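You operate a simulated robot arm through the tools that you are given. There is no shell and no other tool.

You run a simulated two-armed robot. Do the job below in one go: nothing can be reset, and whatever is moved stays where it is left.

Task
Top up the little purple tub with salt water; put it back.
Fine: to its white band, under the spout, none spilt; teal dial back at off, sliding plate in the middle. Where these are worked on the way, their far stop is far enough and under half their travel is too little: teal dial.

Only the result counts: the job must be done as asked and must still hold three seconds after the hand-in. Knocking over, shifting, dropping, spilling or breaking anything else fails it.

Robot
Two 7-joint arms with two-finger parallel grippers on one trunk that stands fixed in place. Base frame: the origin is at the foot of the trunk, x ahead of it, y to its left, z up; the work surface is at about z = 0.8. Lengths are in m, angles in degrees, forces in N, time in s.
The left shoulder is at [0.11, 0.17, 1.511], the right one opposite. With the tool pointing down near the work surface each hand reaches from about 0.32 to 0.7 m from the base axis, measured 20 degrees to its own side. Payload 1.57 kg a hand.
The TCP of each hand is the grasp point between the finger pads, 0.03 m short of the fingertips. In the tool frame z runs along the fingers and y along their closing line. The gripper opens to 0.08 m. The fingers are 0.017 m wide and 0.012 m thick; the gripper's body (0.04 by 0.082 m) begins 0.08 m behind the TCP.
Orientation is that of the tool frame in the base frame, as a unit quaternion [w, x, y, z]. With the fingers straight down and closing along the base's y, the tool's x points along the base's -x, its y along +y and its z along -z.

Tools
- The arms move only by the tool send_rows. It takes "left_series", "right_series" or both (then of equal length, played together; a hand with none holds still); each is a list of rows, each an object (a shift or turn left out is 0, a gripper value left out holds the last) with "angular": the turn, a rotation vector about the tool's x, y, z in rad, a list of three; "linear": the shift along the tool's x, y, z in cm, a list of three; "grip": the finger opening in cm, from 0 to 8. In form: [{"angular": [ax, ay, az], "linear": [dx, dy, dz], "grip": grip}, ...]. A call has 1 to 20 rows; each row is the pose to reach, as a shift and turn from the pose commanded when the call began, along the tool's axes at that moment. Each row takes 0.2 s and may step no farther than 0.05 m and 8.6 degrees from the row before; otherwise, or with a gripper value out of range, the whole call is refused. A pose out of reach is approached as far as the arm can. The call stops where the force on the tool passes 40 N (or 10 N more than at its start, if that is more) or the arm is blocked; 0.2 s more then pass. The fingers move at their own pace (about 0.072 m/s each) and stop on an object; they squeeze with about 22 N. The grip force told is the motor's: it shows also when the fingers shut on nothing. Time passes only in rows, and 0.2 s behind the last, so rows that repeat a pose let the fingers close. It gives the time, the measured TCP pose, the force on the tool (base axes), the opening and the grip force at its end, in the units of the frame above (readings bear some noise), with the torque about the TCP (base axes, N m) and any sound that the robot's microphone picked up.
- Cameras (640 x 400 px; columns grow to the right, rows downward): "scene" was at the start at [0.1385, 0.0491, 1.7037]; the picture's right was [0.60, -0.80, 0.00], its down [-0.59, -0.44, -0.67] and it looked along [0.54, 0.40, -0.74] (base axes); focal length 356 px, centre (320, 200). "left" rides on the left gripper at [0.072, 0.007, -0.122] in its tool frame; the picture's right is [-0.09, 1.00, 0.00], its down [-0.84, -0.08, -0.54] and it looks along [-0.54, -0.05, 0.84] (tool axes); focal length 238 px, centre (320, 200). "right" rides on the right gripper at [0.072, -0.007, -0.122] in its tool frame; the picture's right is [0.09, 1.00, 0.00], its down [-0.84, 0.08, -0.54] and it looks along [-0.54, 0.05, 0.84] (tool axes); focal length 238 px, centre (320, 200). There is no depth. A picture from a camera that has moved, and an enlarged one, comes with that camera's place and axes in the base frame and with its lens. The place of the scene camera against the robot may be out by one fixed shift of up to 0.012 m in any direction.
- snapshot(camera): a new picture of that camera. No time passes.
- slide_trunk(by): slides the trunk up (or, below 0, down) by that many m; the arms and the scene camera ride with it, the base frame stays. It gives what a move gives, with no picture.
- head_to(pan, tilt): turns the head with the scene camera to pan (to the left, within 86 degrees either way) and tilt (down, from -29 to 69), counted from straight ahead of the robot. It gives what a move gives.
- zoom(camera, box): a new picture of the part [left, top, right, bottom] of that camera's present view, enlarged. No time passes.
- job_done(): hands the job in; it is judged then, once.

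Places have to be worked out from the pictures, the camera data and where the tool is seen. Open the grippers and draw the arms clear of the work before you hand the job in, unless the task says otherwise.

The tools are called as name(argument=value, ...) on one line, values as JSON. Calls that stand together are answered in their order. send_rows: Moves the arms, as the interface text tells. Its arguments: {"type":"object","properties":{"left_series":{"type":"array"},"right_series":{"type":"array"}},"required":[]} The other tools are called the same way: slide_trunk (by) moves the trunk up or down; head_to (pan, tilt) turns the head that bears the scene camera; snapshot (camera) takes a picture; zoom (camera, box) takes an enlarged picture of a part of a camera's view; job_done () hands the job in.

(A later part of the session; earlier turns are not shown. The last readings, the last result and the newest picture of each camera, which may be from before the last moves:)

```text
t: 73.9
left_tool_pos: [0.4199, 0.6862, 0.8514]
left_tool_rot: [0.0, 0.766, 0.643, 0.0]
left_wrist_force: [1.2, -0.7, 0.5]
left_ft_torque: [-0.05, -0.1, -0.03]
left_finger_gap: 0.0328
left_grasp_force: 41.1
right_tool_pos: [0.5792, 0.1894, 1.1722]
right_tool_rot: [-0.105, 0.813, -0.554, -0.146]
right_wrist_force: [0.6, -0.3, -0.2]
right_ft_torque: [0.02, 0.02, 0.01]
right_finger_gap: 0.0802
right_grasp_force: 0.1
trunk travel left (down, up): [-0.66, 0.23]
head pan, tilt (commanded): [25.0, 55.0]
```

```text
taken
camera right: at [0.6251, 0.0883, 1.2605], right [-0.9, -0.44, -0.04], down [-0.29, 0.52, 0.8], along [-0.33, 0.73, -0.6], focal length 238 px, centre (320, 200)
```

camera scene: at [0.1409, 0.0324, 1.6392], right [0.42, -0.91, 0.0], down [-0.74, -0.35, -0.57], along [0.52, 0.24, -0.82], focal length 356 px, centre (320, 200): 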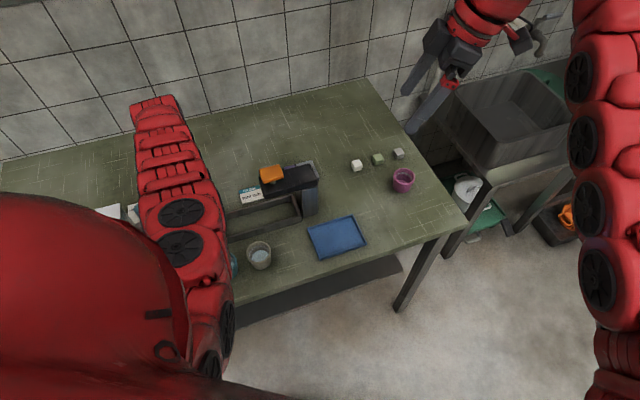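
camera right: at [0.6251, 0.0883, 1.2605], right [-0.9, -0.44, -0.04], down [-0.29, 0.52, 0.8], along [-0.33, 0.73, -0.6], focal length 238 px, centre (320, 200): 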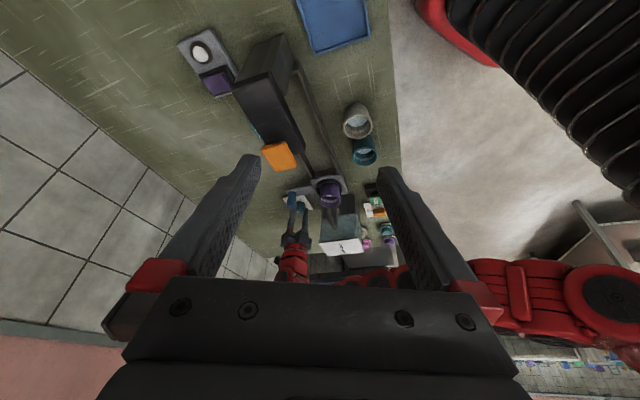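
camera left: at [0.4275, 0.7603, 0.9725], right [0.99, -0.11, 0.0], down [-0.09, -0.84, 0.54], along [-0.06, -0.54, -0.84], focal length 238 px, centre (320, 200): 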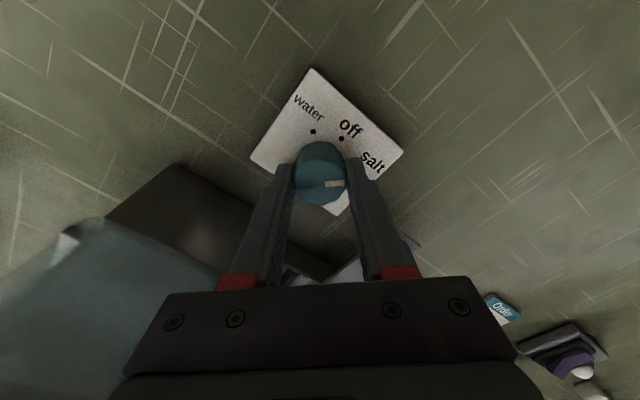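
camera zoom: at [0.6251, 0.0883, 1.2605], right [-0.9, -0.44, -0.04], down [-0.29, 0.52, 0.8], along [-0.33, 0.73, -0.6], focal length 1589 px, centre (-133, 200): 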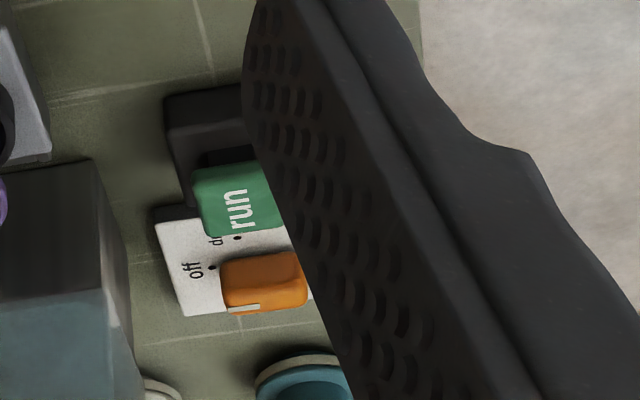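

The purple rocker with a lamp looks like part of the press side; the green "run" button stands by the tank. To stay safe I'll turn the dial back to off first, then try "run" with the dial off, so any latched flow stays under the dial's control.

zoom(camera="left", box=[240, 90, 416, 200])

send_rows(left_series=[{"angular": [0, 0, -0.13]}, {"angular": [0, 0, -0.26]}, {"angular": [0, 0, -0.39]}, {"angular": [0, 0, -0.52]}, {"angular": [0, 0, -0.65]}, {"angular": [0, 0, -0.76]}, {"angular": [0, 0, -0.82]}])

zoom(camera="left", box=[240, 90, 416, 200])

zoom(camera="right", box=[290, 170, 370, 220])

```text
3.64 times, centred on (328, 145) of left
camera zoom: at [0.4384, 0.7562, 0.9723], right [0.96, -0.26, 0.0], down [-0.22, -0.81, 0.54], along [-0.14, -0.52, -0.84], focal length 867 px, centre (291, 400)
```

zoom: 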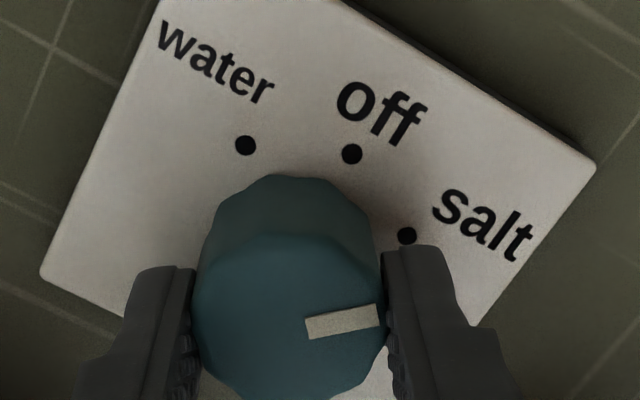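

```text
t: 75.5
left_tool_pos: [0.4225, 0.6882, 0.8512]
left_tool_rot: [0.001, 0.446, 0.895, 0.0]
left_wrist_force: [9.7, -4.4, -3.4]
left_ft_torque: [-0.15, -0.13, -0.04]
left_finger_gap: 0.0329
left_grasp_force: 41.2
right_tool_pos: [0.5807, 0.1894, 1.1717]
right_tool_rot: [-0.104, 0.813, -0.554, -0.147]
right_wrist_force: [-0.8, -0.1, -1.0]
right_ft_torque: [0.0, 0.03, -0.02]
right_finger_gap: 0.08
right_grasp_force: 0.1
trunk travel left (down, up): [-0.66, 0.23]
head pan, tilt (commanded): [25.0, 55.0]
```

```text
3.64 times, centred on (328, 145) of left
camera zoom: at [0.3834, 0.7483, 0.9724], right [0.85, 0.53, 0.0], down [0.44, -0.71, 0.54], along [0.29, -0.46, -0.84], focal length 867 px, centre (291, 400)
```

zoom: 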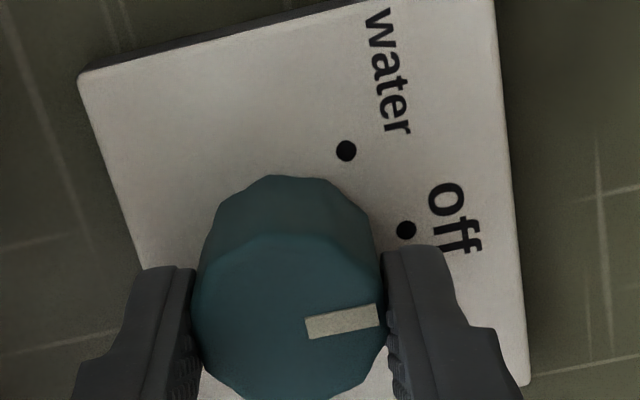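

```text
8.00 times, centred on (330, 195) of right
camera zoom: at [0.6268, 0.0882, 1.2597], right [-0.9, -0.44, -0.04], down [-0.29, 0.52, 0.8], along [-0.33, 0.73, -0.6], focal length 1907 px, centre (240, 240)
```

zoom: 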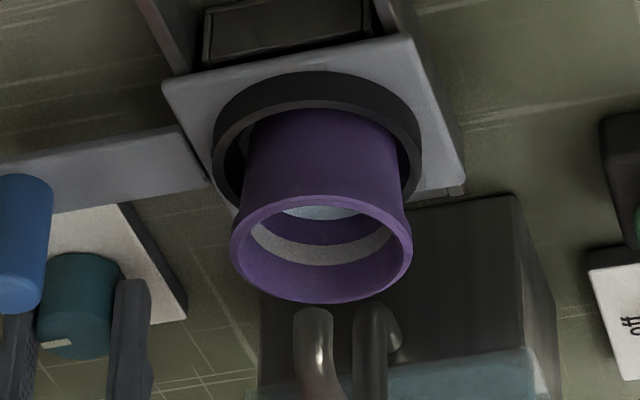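

The dial pointer is back at off. I open the fingers, rise clear of the knob and tank.

send_rows(left_series=[{"grip": 3.6}, {"grip": 4.4}, {"grip": 5}, {"grip": 5}, {"linear": [0, 0, -3]}, {"linear": [0, 0, -7]}, {"linear": [0, 0, -11]}, {"linear": [0, 0, -15]}, {"linear": [0, 0, -18]}, {"linear": [0, 0, -18]}])

zoom(camera="left", box=[240, 60, 400, 160])

```text
t: 77.7
left_tool_pos: [0.4208, 0.6865, 1.0308]
left_tool_rot: [0.001, 0.446, 0.895, 0.0]
left_wrist_force: [0.0, 0.8, 0.6]
left_ft_torque: [-0.01, 0.01, 0.01]
left_finger_gap: 0.0503
left_grasp_force: 0.1
right_tool_pos: [0.5798, 0.1899, 1.1711]
right_tool_rot: [-0.105, 0.813, -0.554, -0.145]
right_wrist_force: [-0.4, 0.1, 0.4]
right_ft_torque: [0.01, -0.04, -0.01]
right_finger_gap: 0.0798
right_grasp_force: 0.1
trunk travel left (down, up): [-0.66, 0.23]
head pan, tilt (commanded): [25.0, 55.0]
```

```text
4.00 times, centred on (320, 110) of left
camera zoom: at [0.3811, 0.7487, 1.1524], right [0.85, 0.53, 0.0], down [0.44, -0.71, 0.54], along [0.29, -0.46, -0.84], focal length 953 px, centre (320, 560)
```

zoom: 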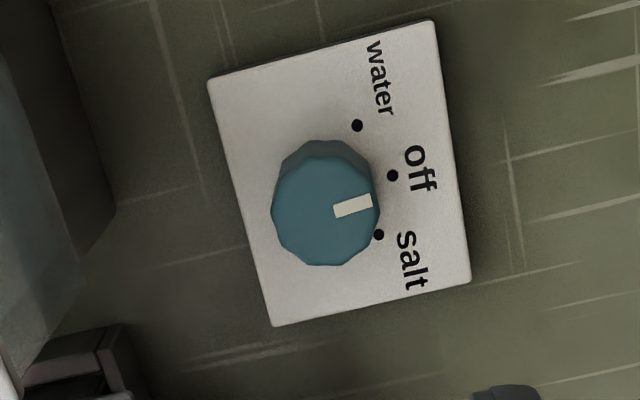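

The pointer is parallel to the plate edges, so the dial is at off. Now I raise the trunk fully so the left hand can reach the near-side run button.

slide_trunk(by=0.23)

snapshot(camera="left")

snapshot(camera="right")

```text
t: 80.1
left_tool_pos: [0.4197, 0.6872, 1.2607]
left_tool_rot: [0.001, 0.446, 0.895, -0.001]
left_wrist_force: [0.1, 0.0, 0.1]
left_ft_torque: [0.0, -0.01, -0.02]
left_finger_gap: 0.0498
left_grasp_force: 0.0
right_tool_pos: [0.5806, 0.1895, 1.4017]
right_tool_rot: [-0.105, 0.813, -0.554, -0.147]
right_wrist_force: [0.7, -0.5, 0.7]
right_ft_torque: [-0.02, 0.01, 0.0]
right_finger_gap: 0.08
right_grasp_force: 0.1
trunk travel left (down, up): [-0.89, 0.0]
head pan, tilt (commanded): [25.0, 55.0]
```

```text
taken
camera left: at [0.3813, 0.7484, 1.3828], right [0.85, 0.53, 0.0], down [0.44, -0.71, 0.54], along [0.29, -0.46, -0.84], focal length 238 px, centre (320, 200)
```

left: 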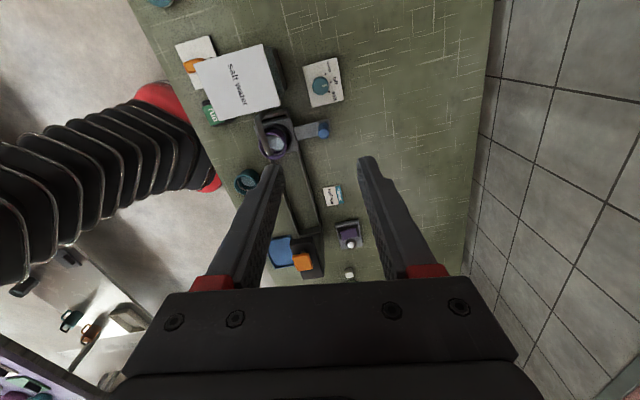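

```text
taken
camera right: at [0.6254, 0.0886, 1.4904], right [-0.9, -0.44, -0.04], down [-0.29, 0.52, 0.8], along [-0.33, 0.73, -0.6], focal length 238 px, centre (320, 200)
```

right: 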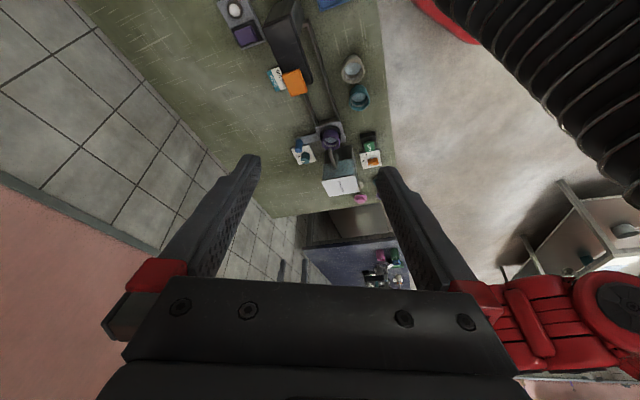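

Both views are fine. I bring the left hand back over the tubs side, closing the fingers to use their tips as a pusher.

send_rows(left_series=[{"linear": [-1.6, -2.1, 2.8], "angular": [0, 0, -0.03], "grip": 0}, {"linear": [-3.2, -4.3, 5.7], "angular": [0, 0, -0.06]}, {"linear": [-4.8, -6.4, 8.6], "angular": [0, 0, -0.1]}, {"linear": [-6.4, -8.6, 11.5], "angular": [0, 0, -0.14]}, {"linear": [-8.1, -10.8, 14.4], "angular": [0, 0, -0.14]}, {"linear": [-9.7, -12.9, 17.3], "angular": [0, 0, -0.14]}, {"linear": [-11.3, -15.1, 20.1], "angular": [0, 0, -0.14]}, {"linear": [-12.9, -17.2, 23], "angular": [0, 0, -0.14]}, {"linear": [-12.9, -17.2, 23], "angular": [0, 0, -0.14]}])

snapshot(camera="left")

```text
t: 82.1
left_tool_pos: [0.3598, 0.4813, 1.0327]
left_tool_rot: [0.0, 0.383, 0.924, 0.0]
left_wrist_force: [-0.6, 0.1, -0.4]
left_ft_torque: [0.01, -0.01, 0.0]
left_finger_gap: 0.0
left_grasp_force: 21.4
left hand out of reach, approached as far as the arm can: row 3, 4, 5, 6
right_tool_pos: [0.5808, 0.1897, 1.4011]
right_tool_rot: [-0.105, 0.813, -0.553, -0.146]
right_wrist_force: [0.0, 0.5, 0.9]
right_ft_torque: [0.01, 0.0, -0.02]
right_finger_gap: 0.0801
right_grasp_force: 0.1
trunk travel left (down, up): [-0.89, 0.0]
head pan, tilt (commanded): [25.0, 55.0]
```

```text
taken
camera left: at [0.3135, 0.5352, 1.1532], right [0.77, 0.64, 0.0], down [0.54, -0.65, 0.54], along [0.35, -0.42, -0.84], focal length 238 px, centre (320, 200)
```

left: 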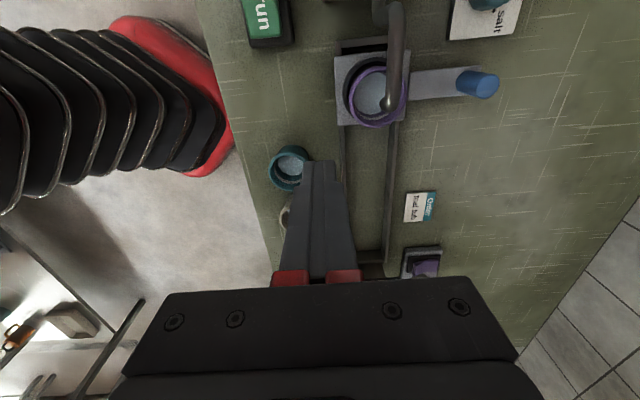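

Good view of the tub under the spout. I move toward the run button and look at it closely.

send_rows(left_series=[{"linear": [2, -1.0, 1.5]}, {"linear": [4, -2.0, 3]}, {"linear": [6, -3.0, 4.5]}, {"linear": [8, -4.1, 6]}, {"linear": [9.9, -5.1, 7]}, {"linear": [9.9, -5.1, 7]}])

snapshot(camera="left")

snapshot(camera="right")

```text
t: 83.5
left_tool_pos: [0.2545, 0.5143, 0.9619]
left_tool_rot: [0.002, 0.382, 0.924, 0.001]
left_wrist_force: [0.8, -0.7, -0.7]
left_ft_torque: [-0.02, 0.01, 0.02]
left_finger_gap: 0.0001
left_grasp_force: 21.7
right_tool_pos: [0.5805, 0.1901, 1.4021]
right_tool_rot: [-0.105, 0.813, -0.554, -0.147]
right_wrist_force: [0.5, 0.0, -0.3]
right_ft_torque: [-0.01, -0.02, -0.03]
right_finger_gap: 0.0804
right_grasp_force: 0.0
trunk travel left (down, up): [-0.89, 0.0]
head pan, tilt (commanded): [25.0, 55.0]
```

```text
taken
camera left: at [0.2077, 0.57, 1.0829], right [0.77, 0.64, 0.0], down [0.54, -0.65, 0.54], along [0.35, -0.42, -0.84], focal length 238 px, centre (320, 200)
```

left: 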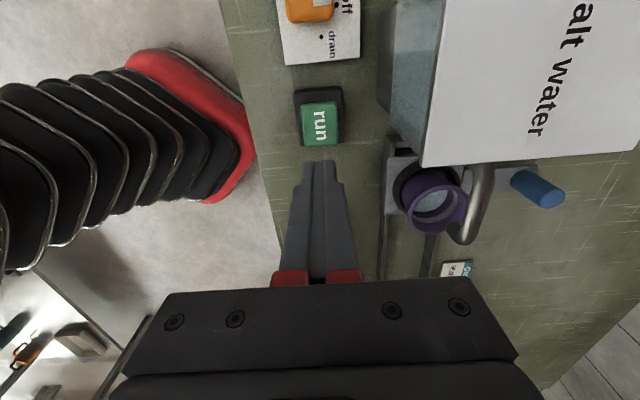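

```text
taken
camera right: at [0.6257, 0.0885, 1.4903], right [-0.9, -0.44, -0.04], down [-0.29, 0.52, 0.8], along [-0.33, 0.73, -0.6], focal length 238 px, centre (320, 200)
```

right: 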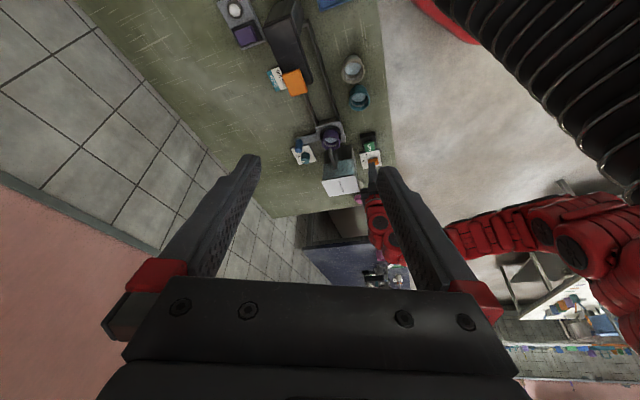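

Both cameras see the tub while the left hand is over the run button. I zoom on the button.

zoom(camera="left", box=[272, 75, 384, 145])

zoom(camera="right", box=[280, 110, 400, 185])

```text
5.71 times, centred on (328, 110) of left
camera zoom: at [0.2077, 0.57, 1.0829], right [0.77, 0.64, 0.0], down [0.54, -0.65, 0.54], along [0.35, -0.42, -0.84], focal length 1362 px, centre (274, 714)
```

zoom: 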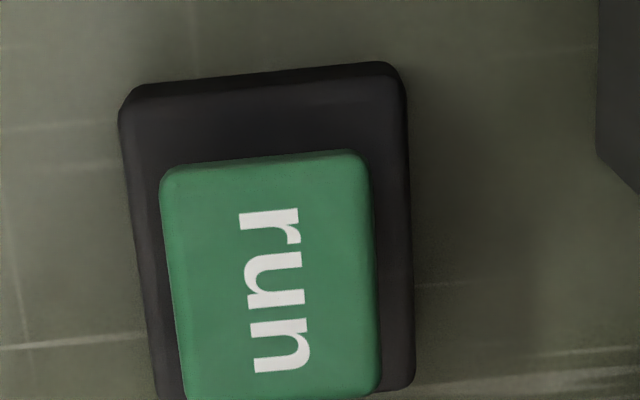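

```text
5.33 times, centred on (340, 148) of right
camera zoom: at [0.6257, 0.0885, 1.4903], right [-0.9, -0.44, -0.04], down [-0.29, 0.52, 0.8], along [-0.33, 0.73, -0.6], focal length 1271 px, centre (213, 480)
```

zoom: 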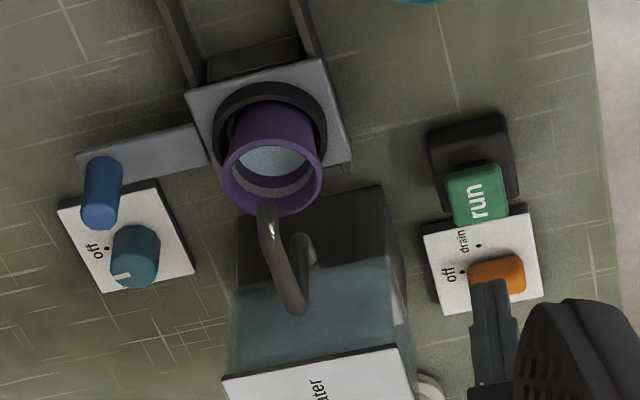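

The run button top is at about [0.251, 0.518, 0.838]. I shift 5 mm and descend to just above it.

send_rows(left_series=[{"linear": [0.5, 0, 1.5]}, {"linear": [0.5, 0, 4]}, {"linear": [0.5, 0, 6.5]}, {"linear": [0.5, 0, 8.2]}, {"linear": [0.5, 0, 8.2]}])

snapshot(camera="left")

zoom(camera="right", box=[280, 110, 400, 185])

```text
t: 84.7
left_tool_pos: [0.2515, 0.5187, 0.8799]
left_tool_rot: [0.0, 0.383, 0.924, 0.0]
left_wrist_force: [0.2, -0.1, 0.4]
left_ft_torque: [-0.03, -0.03, -0.06]
left_finger_gap: 0.0
left_grasp_force: 21.5
right_tool_pos: [0.5803, 0.1881, 1.4018]
right_tool_rot: [-0.105, 0.813, -0.554, -0.146]
right_wrist_force: [-0.5, -0.1, -0.5]
right_ft_torque: [0.05, 0.0, 0.0]
right_finger_gap: 0.0801
right_grasp_force: 0.0
trunk travel left (down, up): [-0.89, 0.0]
head pan, tilt (commanded): [25.0, 55.0]
```

```text
taken
camera left: at [0.2039, 0.5732, 1.0011], right [0.77, 0.64, 0.0], down [0.54, -0.65, 0.54], along [0.35, -0.42, -0.84], focal length 238 px, centre (320, 200)
```

left: 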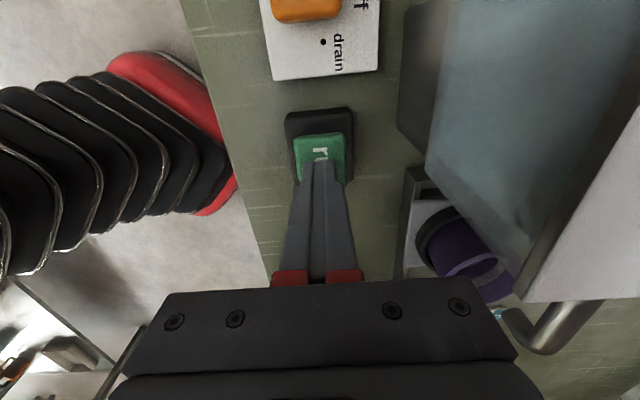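

```text
5.33 times, centred on (340, 148) of right
camera zoom: at [0.6252, 0.0885, 1.4905], right [-0.9, -0.44, -0.04], down [-0.29, 0.52, 0.8], along [-0.33, 0.73, -0.6], focal length 1271 px, centre (213, 480)
```

zoom: 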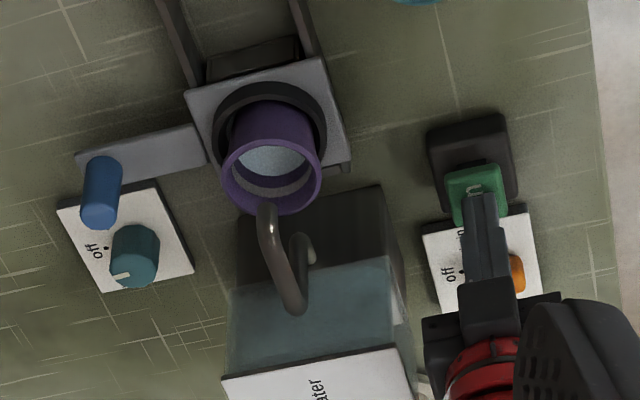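

The fingertips are just above the middle of the button, the dial is at off. I press down gently in small steps.

send_rows(left_series=[{"linear": [0, 0, 0.5]}, {"linear": [0, 0, 1.0]}, {"linear": [0, 0, 1.4]}, {"linear": [0, 0, 1.8]}])

zoom(camera="right", box=[280, 110, 400, 185])

```text
t: 85.7
left_tool_pos: [0.2509, 0.5183, 0.8641]
left_tool_rot: [0.001, 0.384, 0.923, 0.003]
left_wrist_force: [-0.4, 0.7, 28.5]
left_ft_torque: [-0.03, 0.04, 0.15]
left_finger_gap: 0.0
left_grasp_force: 21.3
right_tool_pos: [0.5776, 0.1868, 1.4039]
right_tool_rot: [-0.106, 0.813, -0.553, -0.146]
right_wrist_force: [0.4, 0.4, 0.6]
right_ft_torque: [0.02, -0.01, -0.02]
right_finger_gap: 0.0801
right_grasp_force: 0.2
trunk travel left (down, up): [-0.89, 0.0]
head pan, tilt (commanded): [25.0, 55.0]
heard: click
```

```text
5.33 times, centred on (340, 148) of right
camera zoom: at [0.6235, 0.0854, 1.4919], right [-0.9, -0.44, -0.04], down [-0.3, 0.52, 0.8], along [-0.33, 0.73, -0.6], focal length 1271 px, centre (213, 480)
```

zoom: 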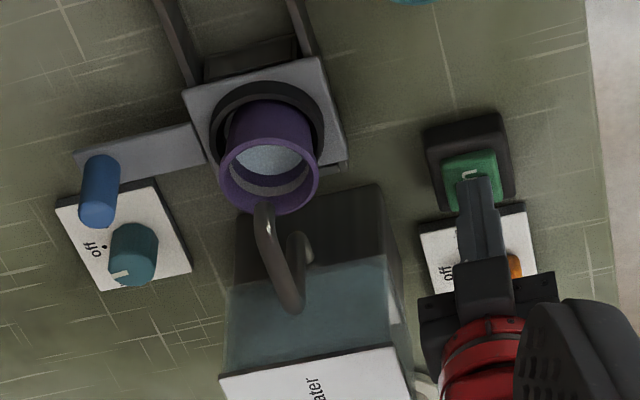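

A click was heard with nothing flowing (dial off). I release the button and watch and listen.

send_rows(left_series=[{"linear": [0, 0, -0.6]}, {"linear": [0, 0, -1.5]}, {"linear": [0, 0, -1.5]}, {"linear": [0, 0, -1.5]}])

zoom(camera="right", box=[280, 110, 400, 185])

zoom(camera="right", box=[200, 0, 320, 75])

```text
t: 86.7
left_tool_pos: [0.2515, 0.5183, 0.8757]
left_tool_rot: [0.001, 0.383, 0.924, 0.0]
left_wrist_force: [0.3, -0.8, 1.4]
left_ft_torque: [0.0, 0.01, -0.02]
left_finger_gap: 0.0001
left_grasp_force: 21.2
right_tool_pos: [0.5797, 0.1896, 1.4017]
right_tool_rot: [-0.103, 0.813, -0.554, -0.146]
right_wrist_force: [0.5, 0.4, 0.7]
right_ft_torque: [-0.02, -0.01, 0.01]
right_finger_gap: 0.0797
right_grasp_force: 0.0
trunk travel left (down, up): [-0.89, 0.0]
head pan, tilt (commanded): [25.0, 55.0]
```

```text
5.33 times, centred on (340, 148) of right
camera zoom: at [0.6254, 0.0887, 1.4904], right [-0.9, -0.44, -0.04], down [-0.29, 0.52, 0.8], along [-0.33, 0.73, -0.6], focal length 1271 px, centre (213, 480)
```

zoom: 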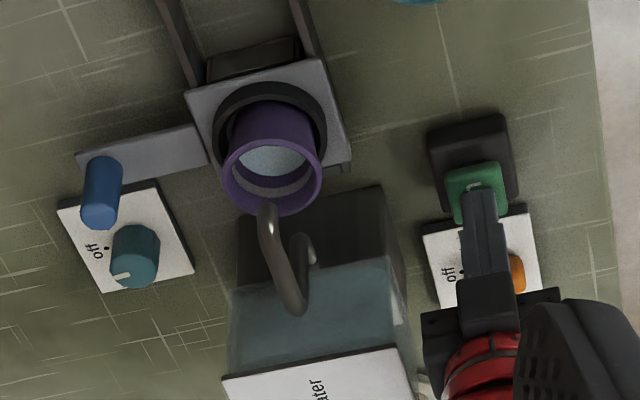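

```text
5.33 times, centred on (260, 38) of right
camera zoom: at [0.6254, 0.0887, 1.4904], right [-0.9, -0.44, -0.04], down [-0.29, 0.52, 0.8], along [-0.33, 0.73, -0.6], focal length 1271 px, centre (640, 1067)
```

zoom: 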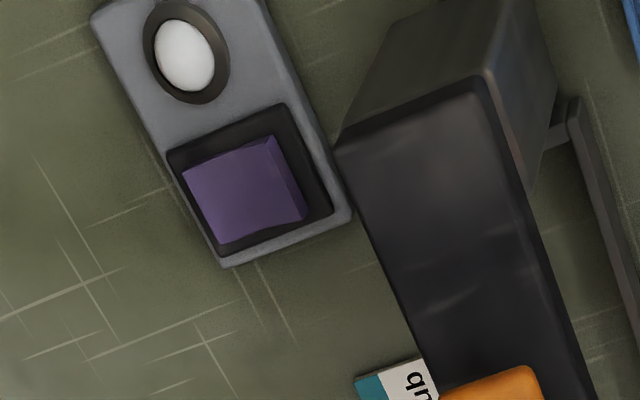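

Nothing audible after the click. To learn whether that press latched anything, I return to the dial and try salt again under control. First up and over to above the dial.

send_rows(left_series=[{"linear": [0, 0, -4.3]}, {"linear": [0, 0, -8.5]}, {"linear": [-2.6, 1.2, -10.2]}, {"linear": [-5.2, 2.5, -12]}, {"linear": [-7.8, 3.7, -13.7]}, {"linear": [-10.36, 4.98, -15.4]}, {"linear": [-8.6, 8.1, -17], "grip": 5}, {"linear": [-6.9, 11.2, -18.5]}, {"linear": [-5.2, 14.3, -20]}, {"linear": [-3.5, 17.4, -21]}, {"linear": [-1.7, 20.6, -22]}, {"linear": [0, 23.86, -22.4]}, {"linear": [0, 23.86, -22.4]}])

snapshot(camera="left")

```text
t: 89.5
left_tool_pos: [0.4193, 0.6861, 1.1008]
left_tool_rot: [0.0, 0.383, 0.924, 0.0]
left_wrist_force: [0.2, -0.2, 0.6]
left_ft_torque: [0.02, 0.06, 0.01]
left_finger_gap: 0.0499
left_grasp_force: 0.0
right_tool_pos: [0.579, 0.1891, 1.4016]
right_tool_rot: [-0.104, 0.813, -0.553, -0.147]
right_wrist_force: [0.3, -0.5, 0.2]
right_ft_torque: [0.02, -0.02, 0.01]
right_finger_gap: 0.08
right_grasp_force: 0.0
trunk travel left (down, up): [-0.89, 0.0]
head pan, tilt (commanded): [25.0, 55.0]
```

```text
taken
camera left: at [0.3725, 0.7416, 1.2224], right [0.77, 0.64, 0.0], down [0.54, -0.65, 0.54], along [0.35, -0.42, -0.84], focal length 238 px, centre (320, 200)
```

left: 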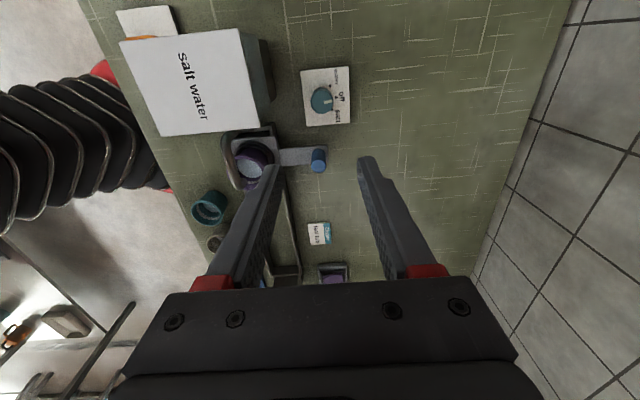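

I lower the trunk by 0.22 m; the hand will end about z=0.88, just above the knob.

slide_trunk(by=-0.22)

zoom(camera="left", box=[240, 90, 400, 190])

zoom(camera="right", box=[290, 170, 370, 220])

```text
t: 91.8
left_tool_pos: [0.4207, 0.6876, 0.8804]
left_tool_rot: [0.0, 0.382, 0.924, 0.001]
left_wrist_force: [0.7, 0.2, 0.0]
left_ft_torque: [0.01, -0.03, 0.02]
left_finger_gap: 0.0501
left_grasp_force: 0.1
right_tool_pos: [0.5795, 0.1902, 1.1811]
right_tool_rot: [-0.104, 0.813, -0.554, -0.146]
right_wrist_force: [0.6, 0.8, 0.6]
right_ft_torque: [-0.01, 0.01, 0.01]
right_finger_gap: 0.0798
right_grasp_force: 0.1
trunk travel left (down, up): [-0.67, 0.22]
head pan, tilt (commanded): [25.0, 55.0]
```

```text
4.00 times, centred on (320, 140) of left
camera zoom: at [0.3725, 0.7418, 1.0021], right [0.77, 0.64, 0.0], down [0.54, -0.65, 0.54], along [0.35, -0.42, -0.84], focal length 953 px, centre (320, 440)
```

zoom: 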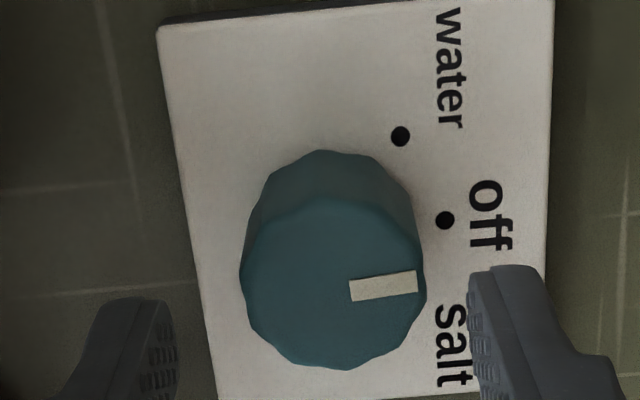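

```text
8.00 times, centred on (330, 195) of right
camera zoom: at [0.6251, 0.0885, 1.2706], right [-0.9, -0.44, -0.04], down [-0.29, 0.52, 0.8], along [-0.33, 0.73, -0.6], focal length 1907 px, centre (240, 240)
```

zoom: 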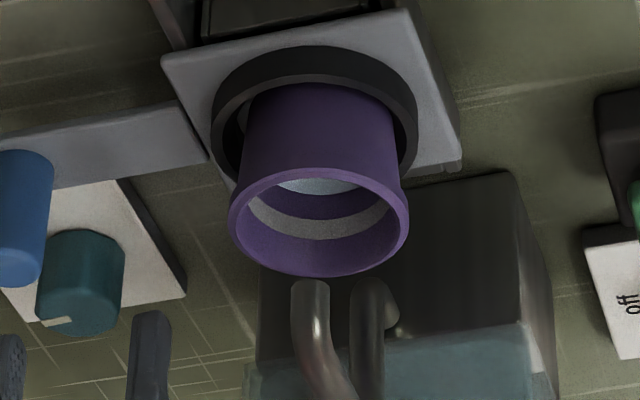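

Centred. I descend, close on the knob and turn it gradually to salt, watching the spout.

send_rows(left_series=[{"linear": [0, 0.1, 1.0], "grip": 5}, {"linear": [0, 0.1, 2.2], "grip": 5}, {"linear": [0, 0.1, 2.9], "grip": 5}, {"linear": [0, 0.1, 2.9], "grip": 4}, {"linear": [0, 0.1, 2.9], "grip": 2.8}, {"linear": [0, 0.1, 2.9], "grip": 2.8}, {"linear": [0, 0.1, 2.9], "grip": 2.8}])

send_rows(left_series=[{"angular": [0, 0, 0.13]}, {"angular": [0, 0, 0.26]}, {"angular": [0, 0, 0.39]}, {"angular": [0, 0, 0.5]}])

zoom(camera="right", box=[290, 170, 370, 220])

```text
t: 93.4
left_tool_pos: [0.4215, 0.6883, 0.8523]
left_tool_rot: [0.001, 0.383, 0.924, 0.002]
left_wrist_force: [7.7, 8.8, 2.7]
left_ft_torque: [0.21, -0.28, 0.01]
left_finger_gap: 0.0329
left_grasp_force: 40.4
right_tool_pos: [0.5811, 0.1902, 1.1809]
right_tool_rot: [-0.104, 0.813, -0.554, -0.145]
right_wrist_force: [0.2, 0.6, -0.1]
right_ft_torque: [0.0, 0.0, -0.04]
right_finger_gap: 0.08
right_grasp_force: 0.1
trunk travel left (down, up): [-0.67, 0.22]
head pan, tilt (commanded): [25.0, 55.0]
```

```text
t: 94.4
left_tool_pos: [0.4199, 0.6899, 0.8523]
left_tool_rot: [0.0, 0.599, 0.801, 0.001]
left_wrist_force: [8.2, 13.1, 10.1]
left_ft_torque: [0.48, -0.35, -0.02]
left_finger_gap: 0.0333
left_grasp_force: 41.2
right_tool_pos: [0.5816, 0.1902, 1.1805]
right_tool_rot: [-0.104, 0.813, -0.554, -0.146]
right_wrist_force: [-0.1, -0.1, 0.3]
right_ft_torque: [-0.01, -0.01, 0.02]
right_finger_gap: 0.0798
right_grasp_force: 0.0
trunk travel left (down, up): [-0.67, 0.22]
head pan, tilt (commanded): [25.0, 55.0]
```

```text
8.00 times, centred on (330, 195) of right
camera zoom: at [0.6255, 0.089, 1.2704], right [-0.9, -0.44, -0.04], down [-0.29, 0.52, 0.8], along [-0.33, 0.73, -0.6], focal length 1907 px, centre (240, 240)
```

zoom: 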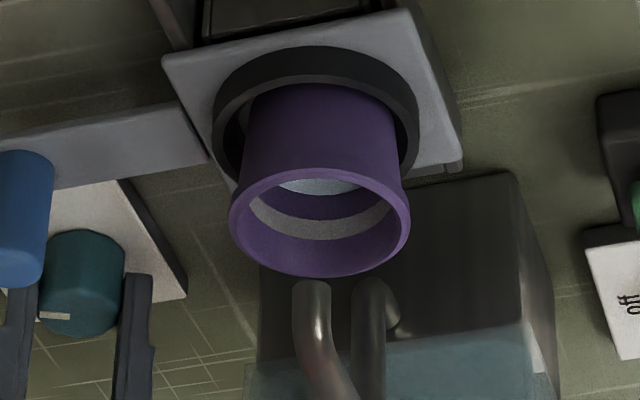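

No flow at 29° yet. I turn on to the stop region (about 50°) and hold briefly.

send_rows(left_series=[{"angular": [0, 0, 0.13]}, {"angular": [0, 0, 0.26]}, {"angular": [0, 0, 0.38]}, {"angular": [0, 0, 0.38]}, {"angular": [0, 0, 0.38]}])

zoom(camera="right", box=[290, 170, 370, 220])

snapshot(camera="right")

```text
t: 95.6
left_tool_pos: [0.4209, 0.6877, 0.8525]
left_tool_rot: [0.0, 0.74, 0.672, 0.001]
left_wrist_force: [8.1, 14.0, 14.9]
left_ft_torque: [0.5, -0.14, -0.04]
left_finger_gap: 0.0328
left_grasp_force: 40.9
right_tool_pos: [0.5804, 0.1897, 1.1817]
right_tool_rot: [-0.103, 0.813, -0.553, -0.146]
right_wrist_force: [-0.1, -0.6, 0.6]
right_ft_torque: [0.01, 0.02, -0.02]
right_finger_gap: 0.0799
right_grasp_force: 0.1
trunk travel left (down, up): [-0.67, 0.22]
head pan, tilt (commanded): [25.0, 55.0]
```

```text
8.00 times, centred on (330, 195) of right
camera zoom: at [0.6251, 0.0887, 1.2706], right [-0.9, -0.44, -0.04], down [-0.29, 0.52, 0.8], along [-0.33, 0.73, -0.6], focal length 1907 px, centre (240, 240)
```

zoom: 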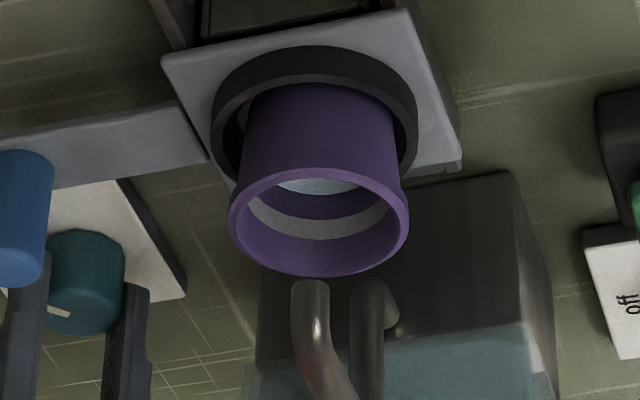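

```text
taken
camera right: at [0.6251, 0.0887, 1.2706], right [-0.9, -0.44, -0.04], down [-0.29, 0.52, 0.8], along [-0.33, 0.73, -0.6], focal length 238 px, centre (320, 200)
```

right: 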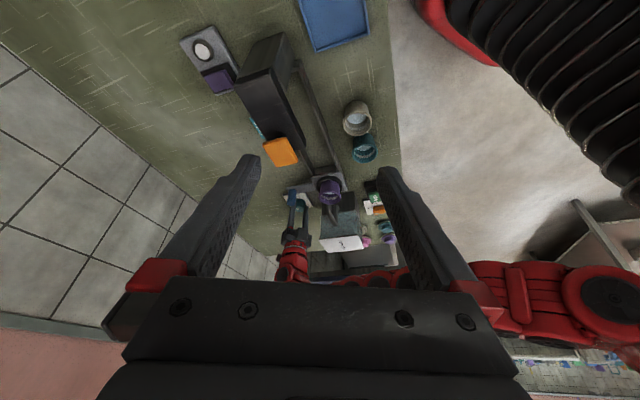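

Still no flow, so the press with the dial off latched nothing; the pump most likely runs only while (or after) "run" is pressed with salt selected. I leave the dial at salt, release it and rise.

send_rows(left_series=[{"grip": 3.6}, {"grip": 4.4}, {"grip": 5}, {"grip": 5}, {"linear": [0, 0, -3]}, {"linear": [0, 0, -7]}, {"linear": [0, 0, -11]}, {"linear": [0, 0, -15]}, {"linear": [0, 0, -18]}, {"linear": [0, 0, -18]}])

zoom(camera="left", box=[240, 60, 400, 160])

zoom(camera="right", box=[290, 170, 370, 220])

```text
t: 97.8
left_tool_pos: [0.4201, 0.6871, 1.0322]
left_tool_rot: [0.0, 0.74, 0.673, 0.0]
left_wrist_force: [-0.4, 0.2, 0.3]
left_ft_torque: [-0.01, 0.0, 0.02]
left_finger_gap: 0.0502
left_grasp_force: 0.1
right_tool_pos: [0.5804, 0.1895, 1.1814]
right_tool_rot: [-0.104, 0.813, -0.553, -0.146]
right_wrist_force: [0.5, -0.4, 0.6]
right_ft_torque: [-0.01, 0.04, -0.03]
right_finger_gap: 0.0799
right_grasp_force: 0.1
trunk travel left (down, up): [-0.67, 0.22]
head pan, tilt (commanded): [25.0, 55.0]
```

```text
4.00 times, centred on (320, 110) of left
camera zoom: at [0.4333, 0.7574, 1.1531], right [0.98, -0.19, 0.0], down [-0.16, -0.83, 0.54], along [-0.1, -0.53, -0.84], focal length 953 px, centre (320, 560)
```

zoom: 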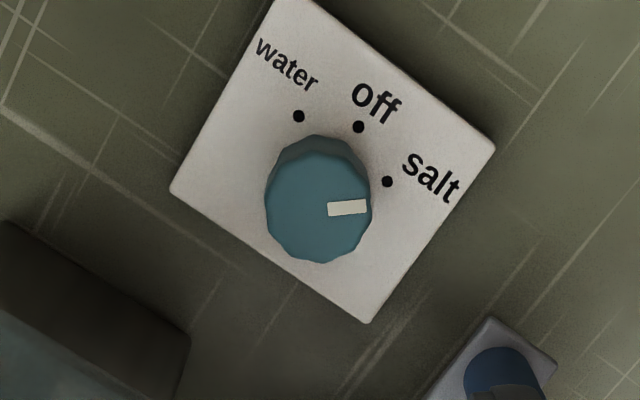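

```text
8.00 times, centred on (330, 195) of right
camera zoom: at [0.6255, 0.0886, 1.2703], right [-0.9, -0.44, -0.04], down [-0.29, 0.52, 0.8], along [-0.33, 0.73, -0.6], focal length 1907 px, centre (240, 240)
```

zoom: 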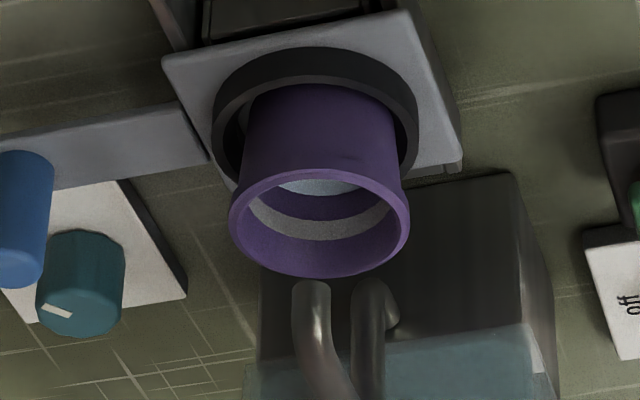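

The dial stays at salt. I raise the trunk again and move the left hand back over the run button.

slide_trunk(by=0.22)

send_rows(left_series=[{"linear": [-3.0, -0.6, 3.2], "angular": [0, 0, -0.126], "grip": 0}, {"linear": [-6.0, -1.1, 6.3], "angular": [0, 0, -0.252]}, {"linear": [-9.1, -1.7, 9.5], "angular": [0, 0, -0.378]}, {"linear": [-12.1, -2.3, 12.7], "angular": [0, 0, -0.504]}, {"linear": [-15.1, -2.9, 15.8], "angular": [0, 0, -0.63]}, {"linear": [-18.1, -3.4, 19], "angular": [0, 0, -0.756]}, {"linear": [-21.2, -4.0, 22.2], "angular": [0, 0, -0.88]}, {"linear": [-20.3, -7.7, 24.4], "angular": [0, 0, -0.88]}, {"linear": [-19.4, -11.4, 26.7], "angular": [0, 0, -0.88]}, {"linear": [-18.4, -15.2, 29], "angular": [0, 0, -0.88]}, {"linear": [-18.4, -15.2, 29], "angular": [0, 0, -0.88]}])

snapshot(camera="left")

zoom(camera="right", box=[280, 110, 400, 185])

```text
t: 100.2
left_tool_pos: [0.4204, 0.6874, 1.251]
left_tool_rot: [0.0, 0.739, 0.673, 0.0]
left_wrist_force: [-1.1, -0.3, -0.1]
left_ft_torque: [0.01, 0.02, 0.01]
left_finger_gap: 0.0501
left_grasp_force: 0.1
right_tool_pos: [0.5794, 0.1887, 1.4018]
right_tool_rot: [-0.105, 0.813, -0.553, -0.146]
right_wrist_force: [0.3, 0.1, 0.1]
right_ft_torque: [-0.01, 0.02, -0.03]
right_finger_gap: 0.08
right_grasp_force: 0.2
trunk travel left (down, up): [-0.89, 0.0]
head pan, tilt (commanded): [25.0, 55.0]
```

```text
t: 102.6
left_tool_pos: [0.2518, 0.5178, 0.9621]
left_tool_rot: [0.0, 0.383, 0.924, 0.001]
left_wrist_force: [-0.2, 0.3, 0.2]
left_ft_torque: [0.02, 0.0, 0.0]
left_finger_gap: 0.0003
left_grasp_force: 21.2
left hand out of reach, approached as far as the arm can: row 3, 4, 5
right_tool_pos: [0.5804, 0.1903, 1.4017]
right_tool_rot: [-0.105, 0.813, -0.554, -0.146]
right_wrist_force: [0.3, 0.0, -1.4]
right_ft_torque: [-0.01, 0.0, 0.0]
right_finger_gap: 0.0803
right_grasp_force: 0.0
trunk travel left (down, up): [-0.89, 0.0]
head pan, tilt (commanded): [25.0, 55.0]
```

```text
taken
camera left: at [0.2045, 0.5734, 1.0837], right [0.77, 0.64, 0.0], down [0.54, -0.65, 0.54], along [0.35, -0.42, -0.84], focal length 238 px, centre (320, 200)
```

left: 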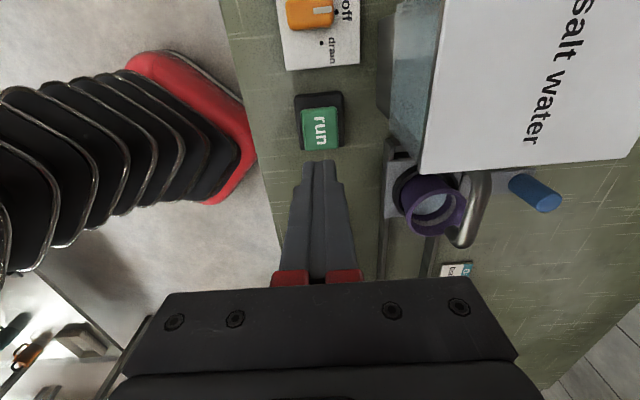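

```text
5.33 times, centred on (340, 148) of right
camera zoom: at [0.6252, 0.0884, 1.4906], right [-0.9, -0.44, -0.04], down [-0.29, 0.52, 0.8], along [-0.33, 0.73, -0.6], focal length 1271 px, centre (213, 480)
```

zoom: 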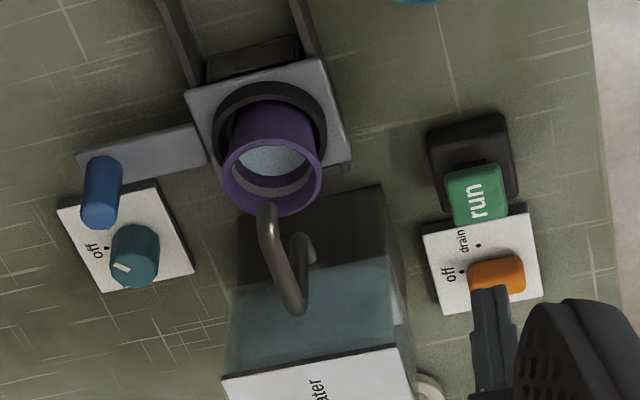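

Everything is ready. I take a close baseline view of the water level, and descend to just above the button.

zoom(camera="right", box=[310, 125, 350, 150])

send_rows(left_series=[{"linear": [0, 0, 2.5]}, {"linear": [0, 0, 5.0]}, {"linear": [0, 0, 7.4]}, {"linear": [0, 0, 8.2]}])

```text
16.00 times, centred on (330, 138) of right
camera zoom: at [0.6252, 0.0884, 1.4906], right [-0.9, -0.44, -0.04], down [-0.29, 0.52, 0.8], along [-0.33, 0.73, -0.6], focal length 3814 px, centre (160, 1200)
```

zoom: 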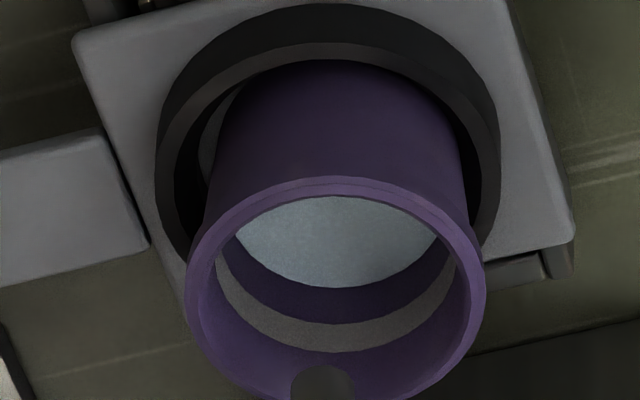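

```text
t: 103.6
left_tool_pos: [0.2524, 0.519, 0.879]
left_tool_rot: [0.0, 0.382, 0.924, 0.001]
left_wrist_force: [0.2, 0.6, -0.8]
left_ft_torque: [-0.01, 0.01, 0.03]
left_finger_gap: 0.0
left_grasp_force: 21.3
right_tool_pos: [0.5803, 0.1891, 1.4015]
right_tool_rot: [-0.104, 0.814, -0.553, -0.146]
right_wrist_force: [0.6, -0.3, -0.6]
right_ft_torque: [0.0, 0.01, 0.0]
right_finger_gap: 0.0801
right_grasp_force: 0.1
trunk travel left (down, up): [-0.89, 0.0]
head pan, tilt (commanded): [25.0, 55.0]
```

Baseline: water edge well below the band. Now I press the button briefly and check at once.

send_rows(left_series=[{"linear": [0, 0, 0.8]}, {"linear": [0, 0, 1.4]}, {"linear": [0, 0, 1.75]}])

zoom(camera="right", box=[310, 125, 350, 150])

zoom(camera="right", box=[280, 110, 400, 185])

```text
t: 104.4
left_tool_pos: [0.2528, 0.5181, 0.864]
left_tool_rot: [0.001, 0.383, 0.924, 0.003]
left_wrist_force: [0.1, 0.6, 26.4]
left_ft_torque: [-0.02, -0.01, 0.15]
left_finger_gap: 0.0
left_grasp_force: 21.0
right_tool_pos: [0.5794, 0.1867, 1.403]
right_tool_rot: [-0.105, 0.813, -0.554, -0.145]
right_wrist_force: [-0.2, -0.3, 0.6]
right_ft_torque: [0.01, -0.01, 0.01]
right_finger_gap: 0.0801
right_grasp_force: 0.0
trunk travel left (down, up): [-0.89, 0.0]
head pan, tilt (commanded): [25.0, 55.0]
heard: click
```

```text
16.00 times, centred on (330, 138) of right
camera zoom: at [0.624, 0.0858, 1.4916], right [-0.9, -0.44, -0.04], down [-0.29, 0.52, 0.8], along [-0.33, 0.73, -0.6], focal length 3814 px, centre (160, 1200)
```

zoom: 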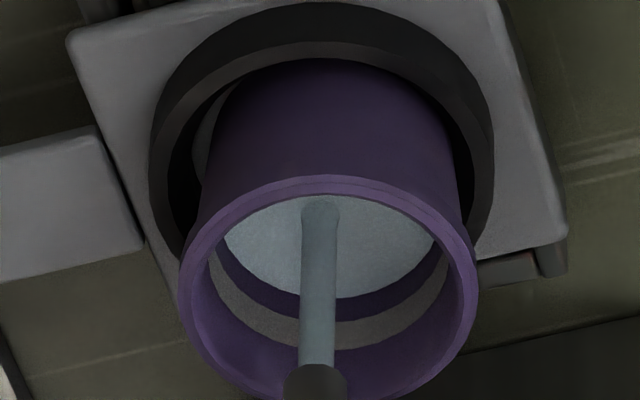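

```text
5.33 times, centred on (340, 148) of right
camera zoom: at [0.624, 0.0858, 1.4916], right [-0.9, -0.44, -0.04], down [-0.29, 0.52, 0.8], along [-0.33, 0.73, -0.6], focal length 1271 px, centre (213, 480)
```

zoom: 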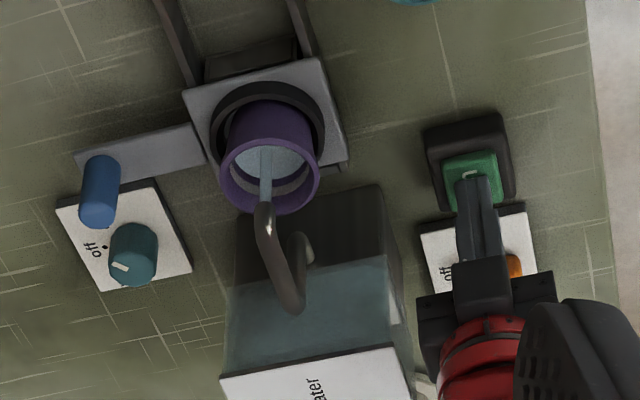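

Salt water flows; the level is already rising noticeably. I release the button now with a single fast row to see whether the flow stops.

send_rows(left_series=[{"linear": [0, 0, -1.5]}])

zoom(camera="right", box=[310, 125, 350, 150])

```text
t: 104.8
left_tool_pos: [0.251, 0.5182, 0.8757]
left_tool_rot: [0.0, 0.383, 0.924, -0.002]
left_wrist_force: [0.5, 0.5, 0.2]
left_ft_torque: [0.04, 0.02, 0.02]
left_finger_gap: 0.0002
left_grasp_force: 21.0
right_tool_pos: [0.58, 0.1889, 1.4019]
right_tool_rot: [-0.104, 0.813, -0.553, -0.146]
right_wrist_force: [1.1, -0.4, -0.5]
right_ft_torque: [0.01, -0.02, -0.02]
right_finger_gap: 0.0802
right_grasp_force: 0.2
trunk travel left (down, up): [-0.89, 0.0]
head pan, tilt (commanded): [25.0, 55.0]
```

```text
16.00 times, centred on (330, 138) of right
camera zoom: at [0.6252, 0.0889, 1.4902], right [-0.9, -0.44, -0.04], down [-0.29, 0.52, 0.8], along [-0.33, 0.73, -0.6], focal length 3814 px, centre (160, 1200)
```

zoom: 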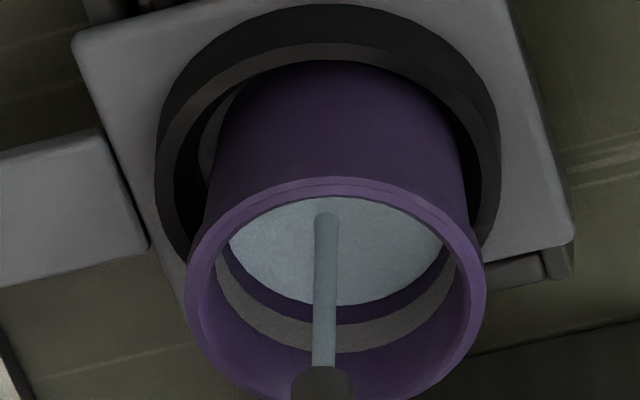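

The stream is still running just after release, so it is timed or latched. Level rises about 20 px/s in this view; the band starts 18 px above. I wait one 0.4 s step and look again, with the finger ready over the button.

send_rows(left_series=[{"linear": [0, 0, 0.3]}])

zoom(camera="right", box=[310, 125, 350, 150])

```text
t: 105.2
left_tool_pos: [0.2535, 0.5179, 0.874]
left_tool_rot: [0.0, 0.383, 0.924, 0.0]
left_wrist_force: [0.0, -1.1, 1.3]
left_ft_torque: [0.0, 0.03, -0.02]
left_finger_gap: 0.0001
left_grasp_force: 21.2
right_tool_pos: [0.5801, 0.1888, 1.401]
right_tool_rot: [-0.104, 0.814, -0.553, -0.146]
right_wrist_force: [-0.2, 0.2, 1.1]
right_ft_torque: [-0.03, 0.01, -0.01]
right_finger_gap: 0.0803
right_grasp_force: 0.1
trunk travel left (down, up): [-0.89, 0.0]
head pan, tilt (commanded): [25.0, 55.0]
```

```text
16.00 times, centred on (330, 138) of right
camera zoom: at [0.6254, 0.0889, 1.4904], right [-0.9, -0.44, -0.04], down [-0.29, 0.52, 0.8], along [-0.33, 0.73, -0.6], focal length 3814 px, centre (160, 1200)
```

zoom: 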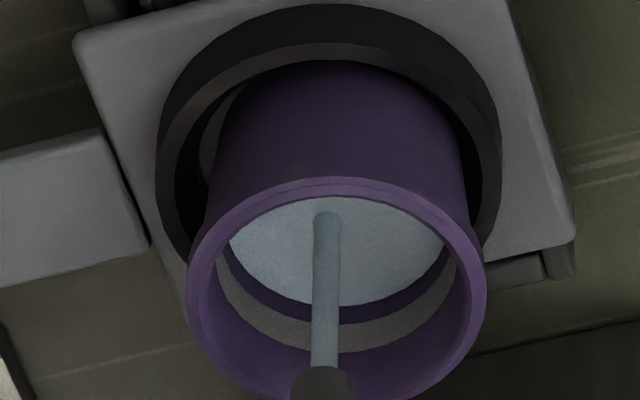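

The stream continues but the level seems to change slowly. I zoom tighter to measure the water edge against the band.

zoom(camera="right", box=[318, 136, 342, 151])

```text
16.00 times, centred on (330, 144) of right
camera zoom: at [0.6254, 0.0889, 1.4904], right [-0.9, -0.44, -0.04], down [-0.29, 0.52, 0.8], along [-0.33, 0.73, -0.6], focal length 3814 px, centre (160, 1104)
```

zoom: 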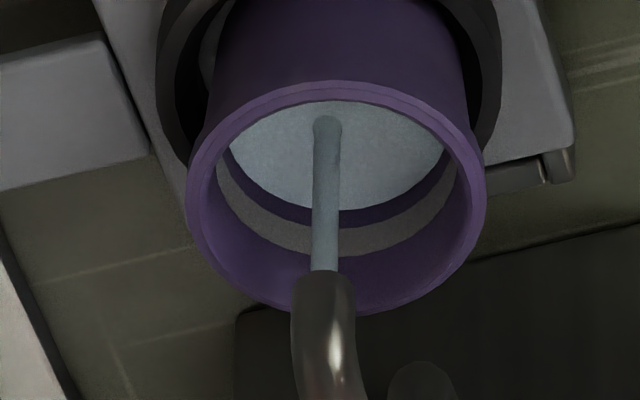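

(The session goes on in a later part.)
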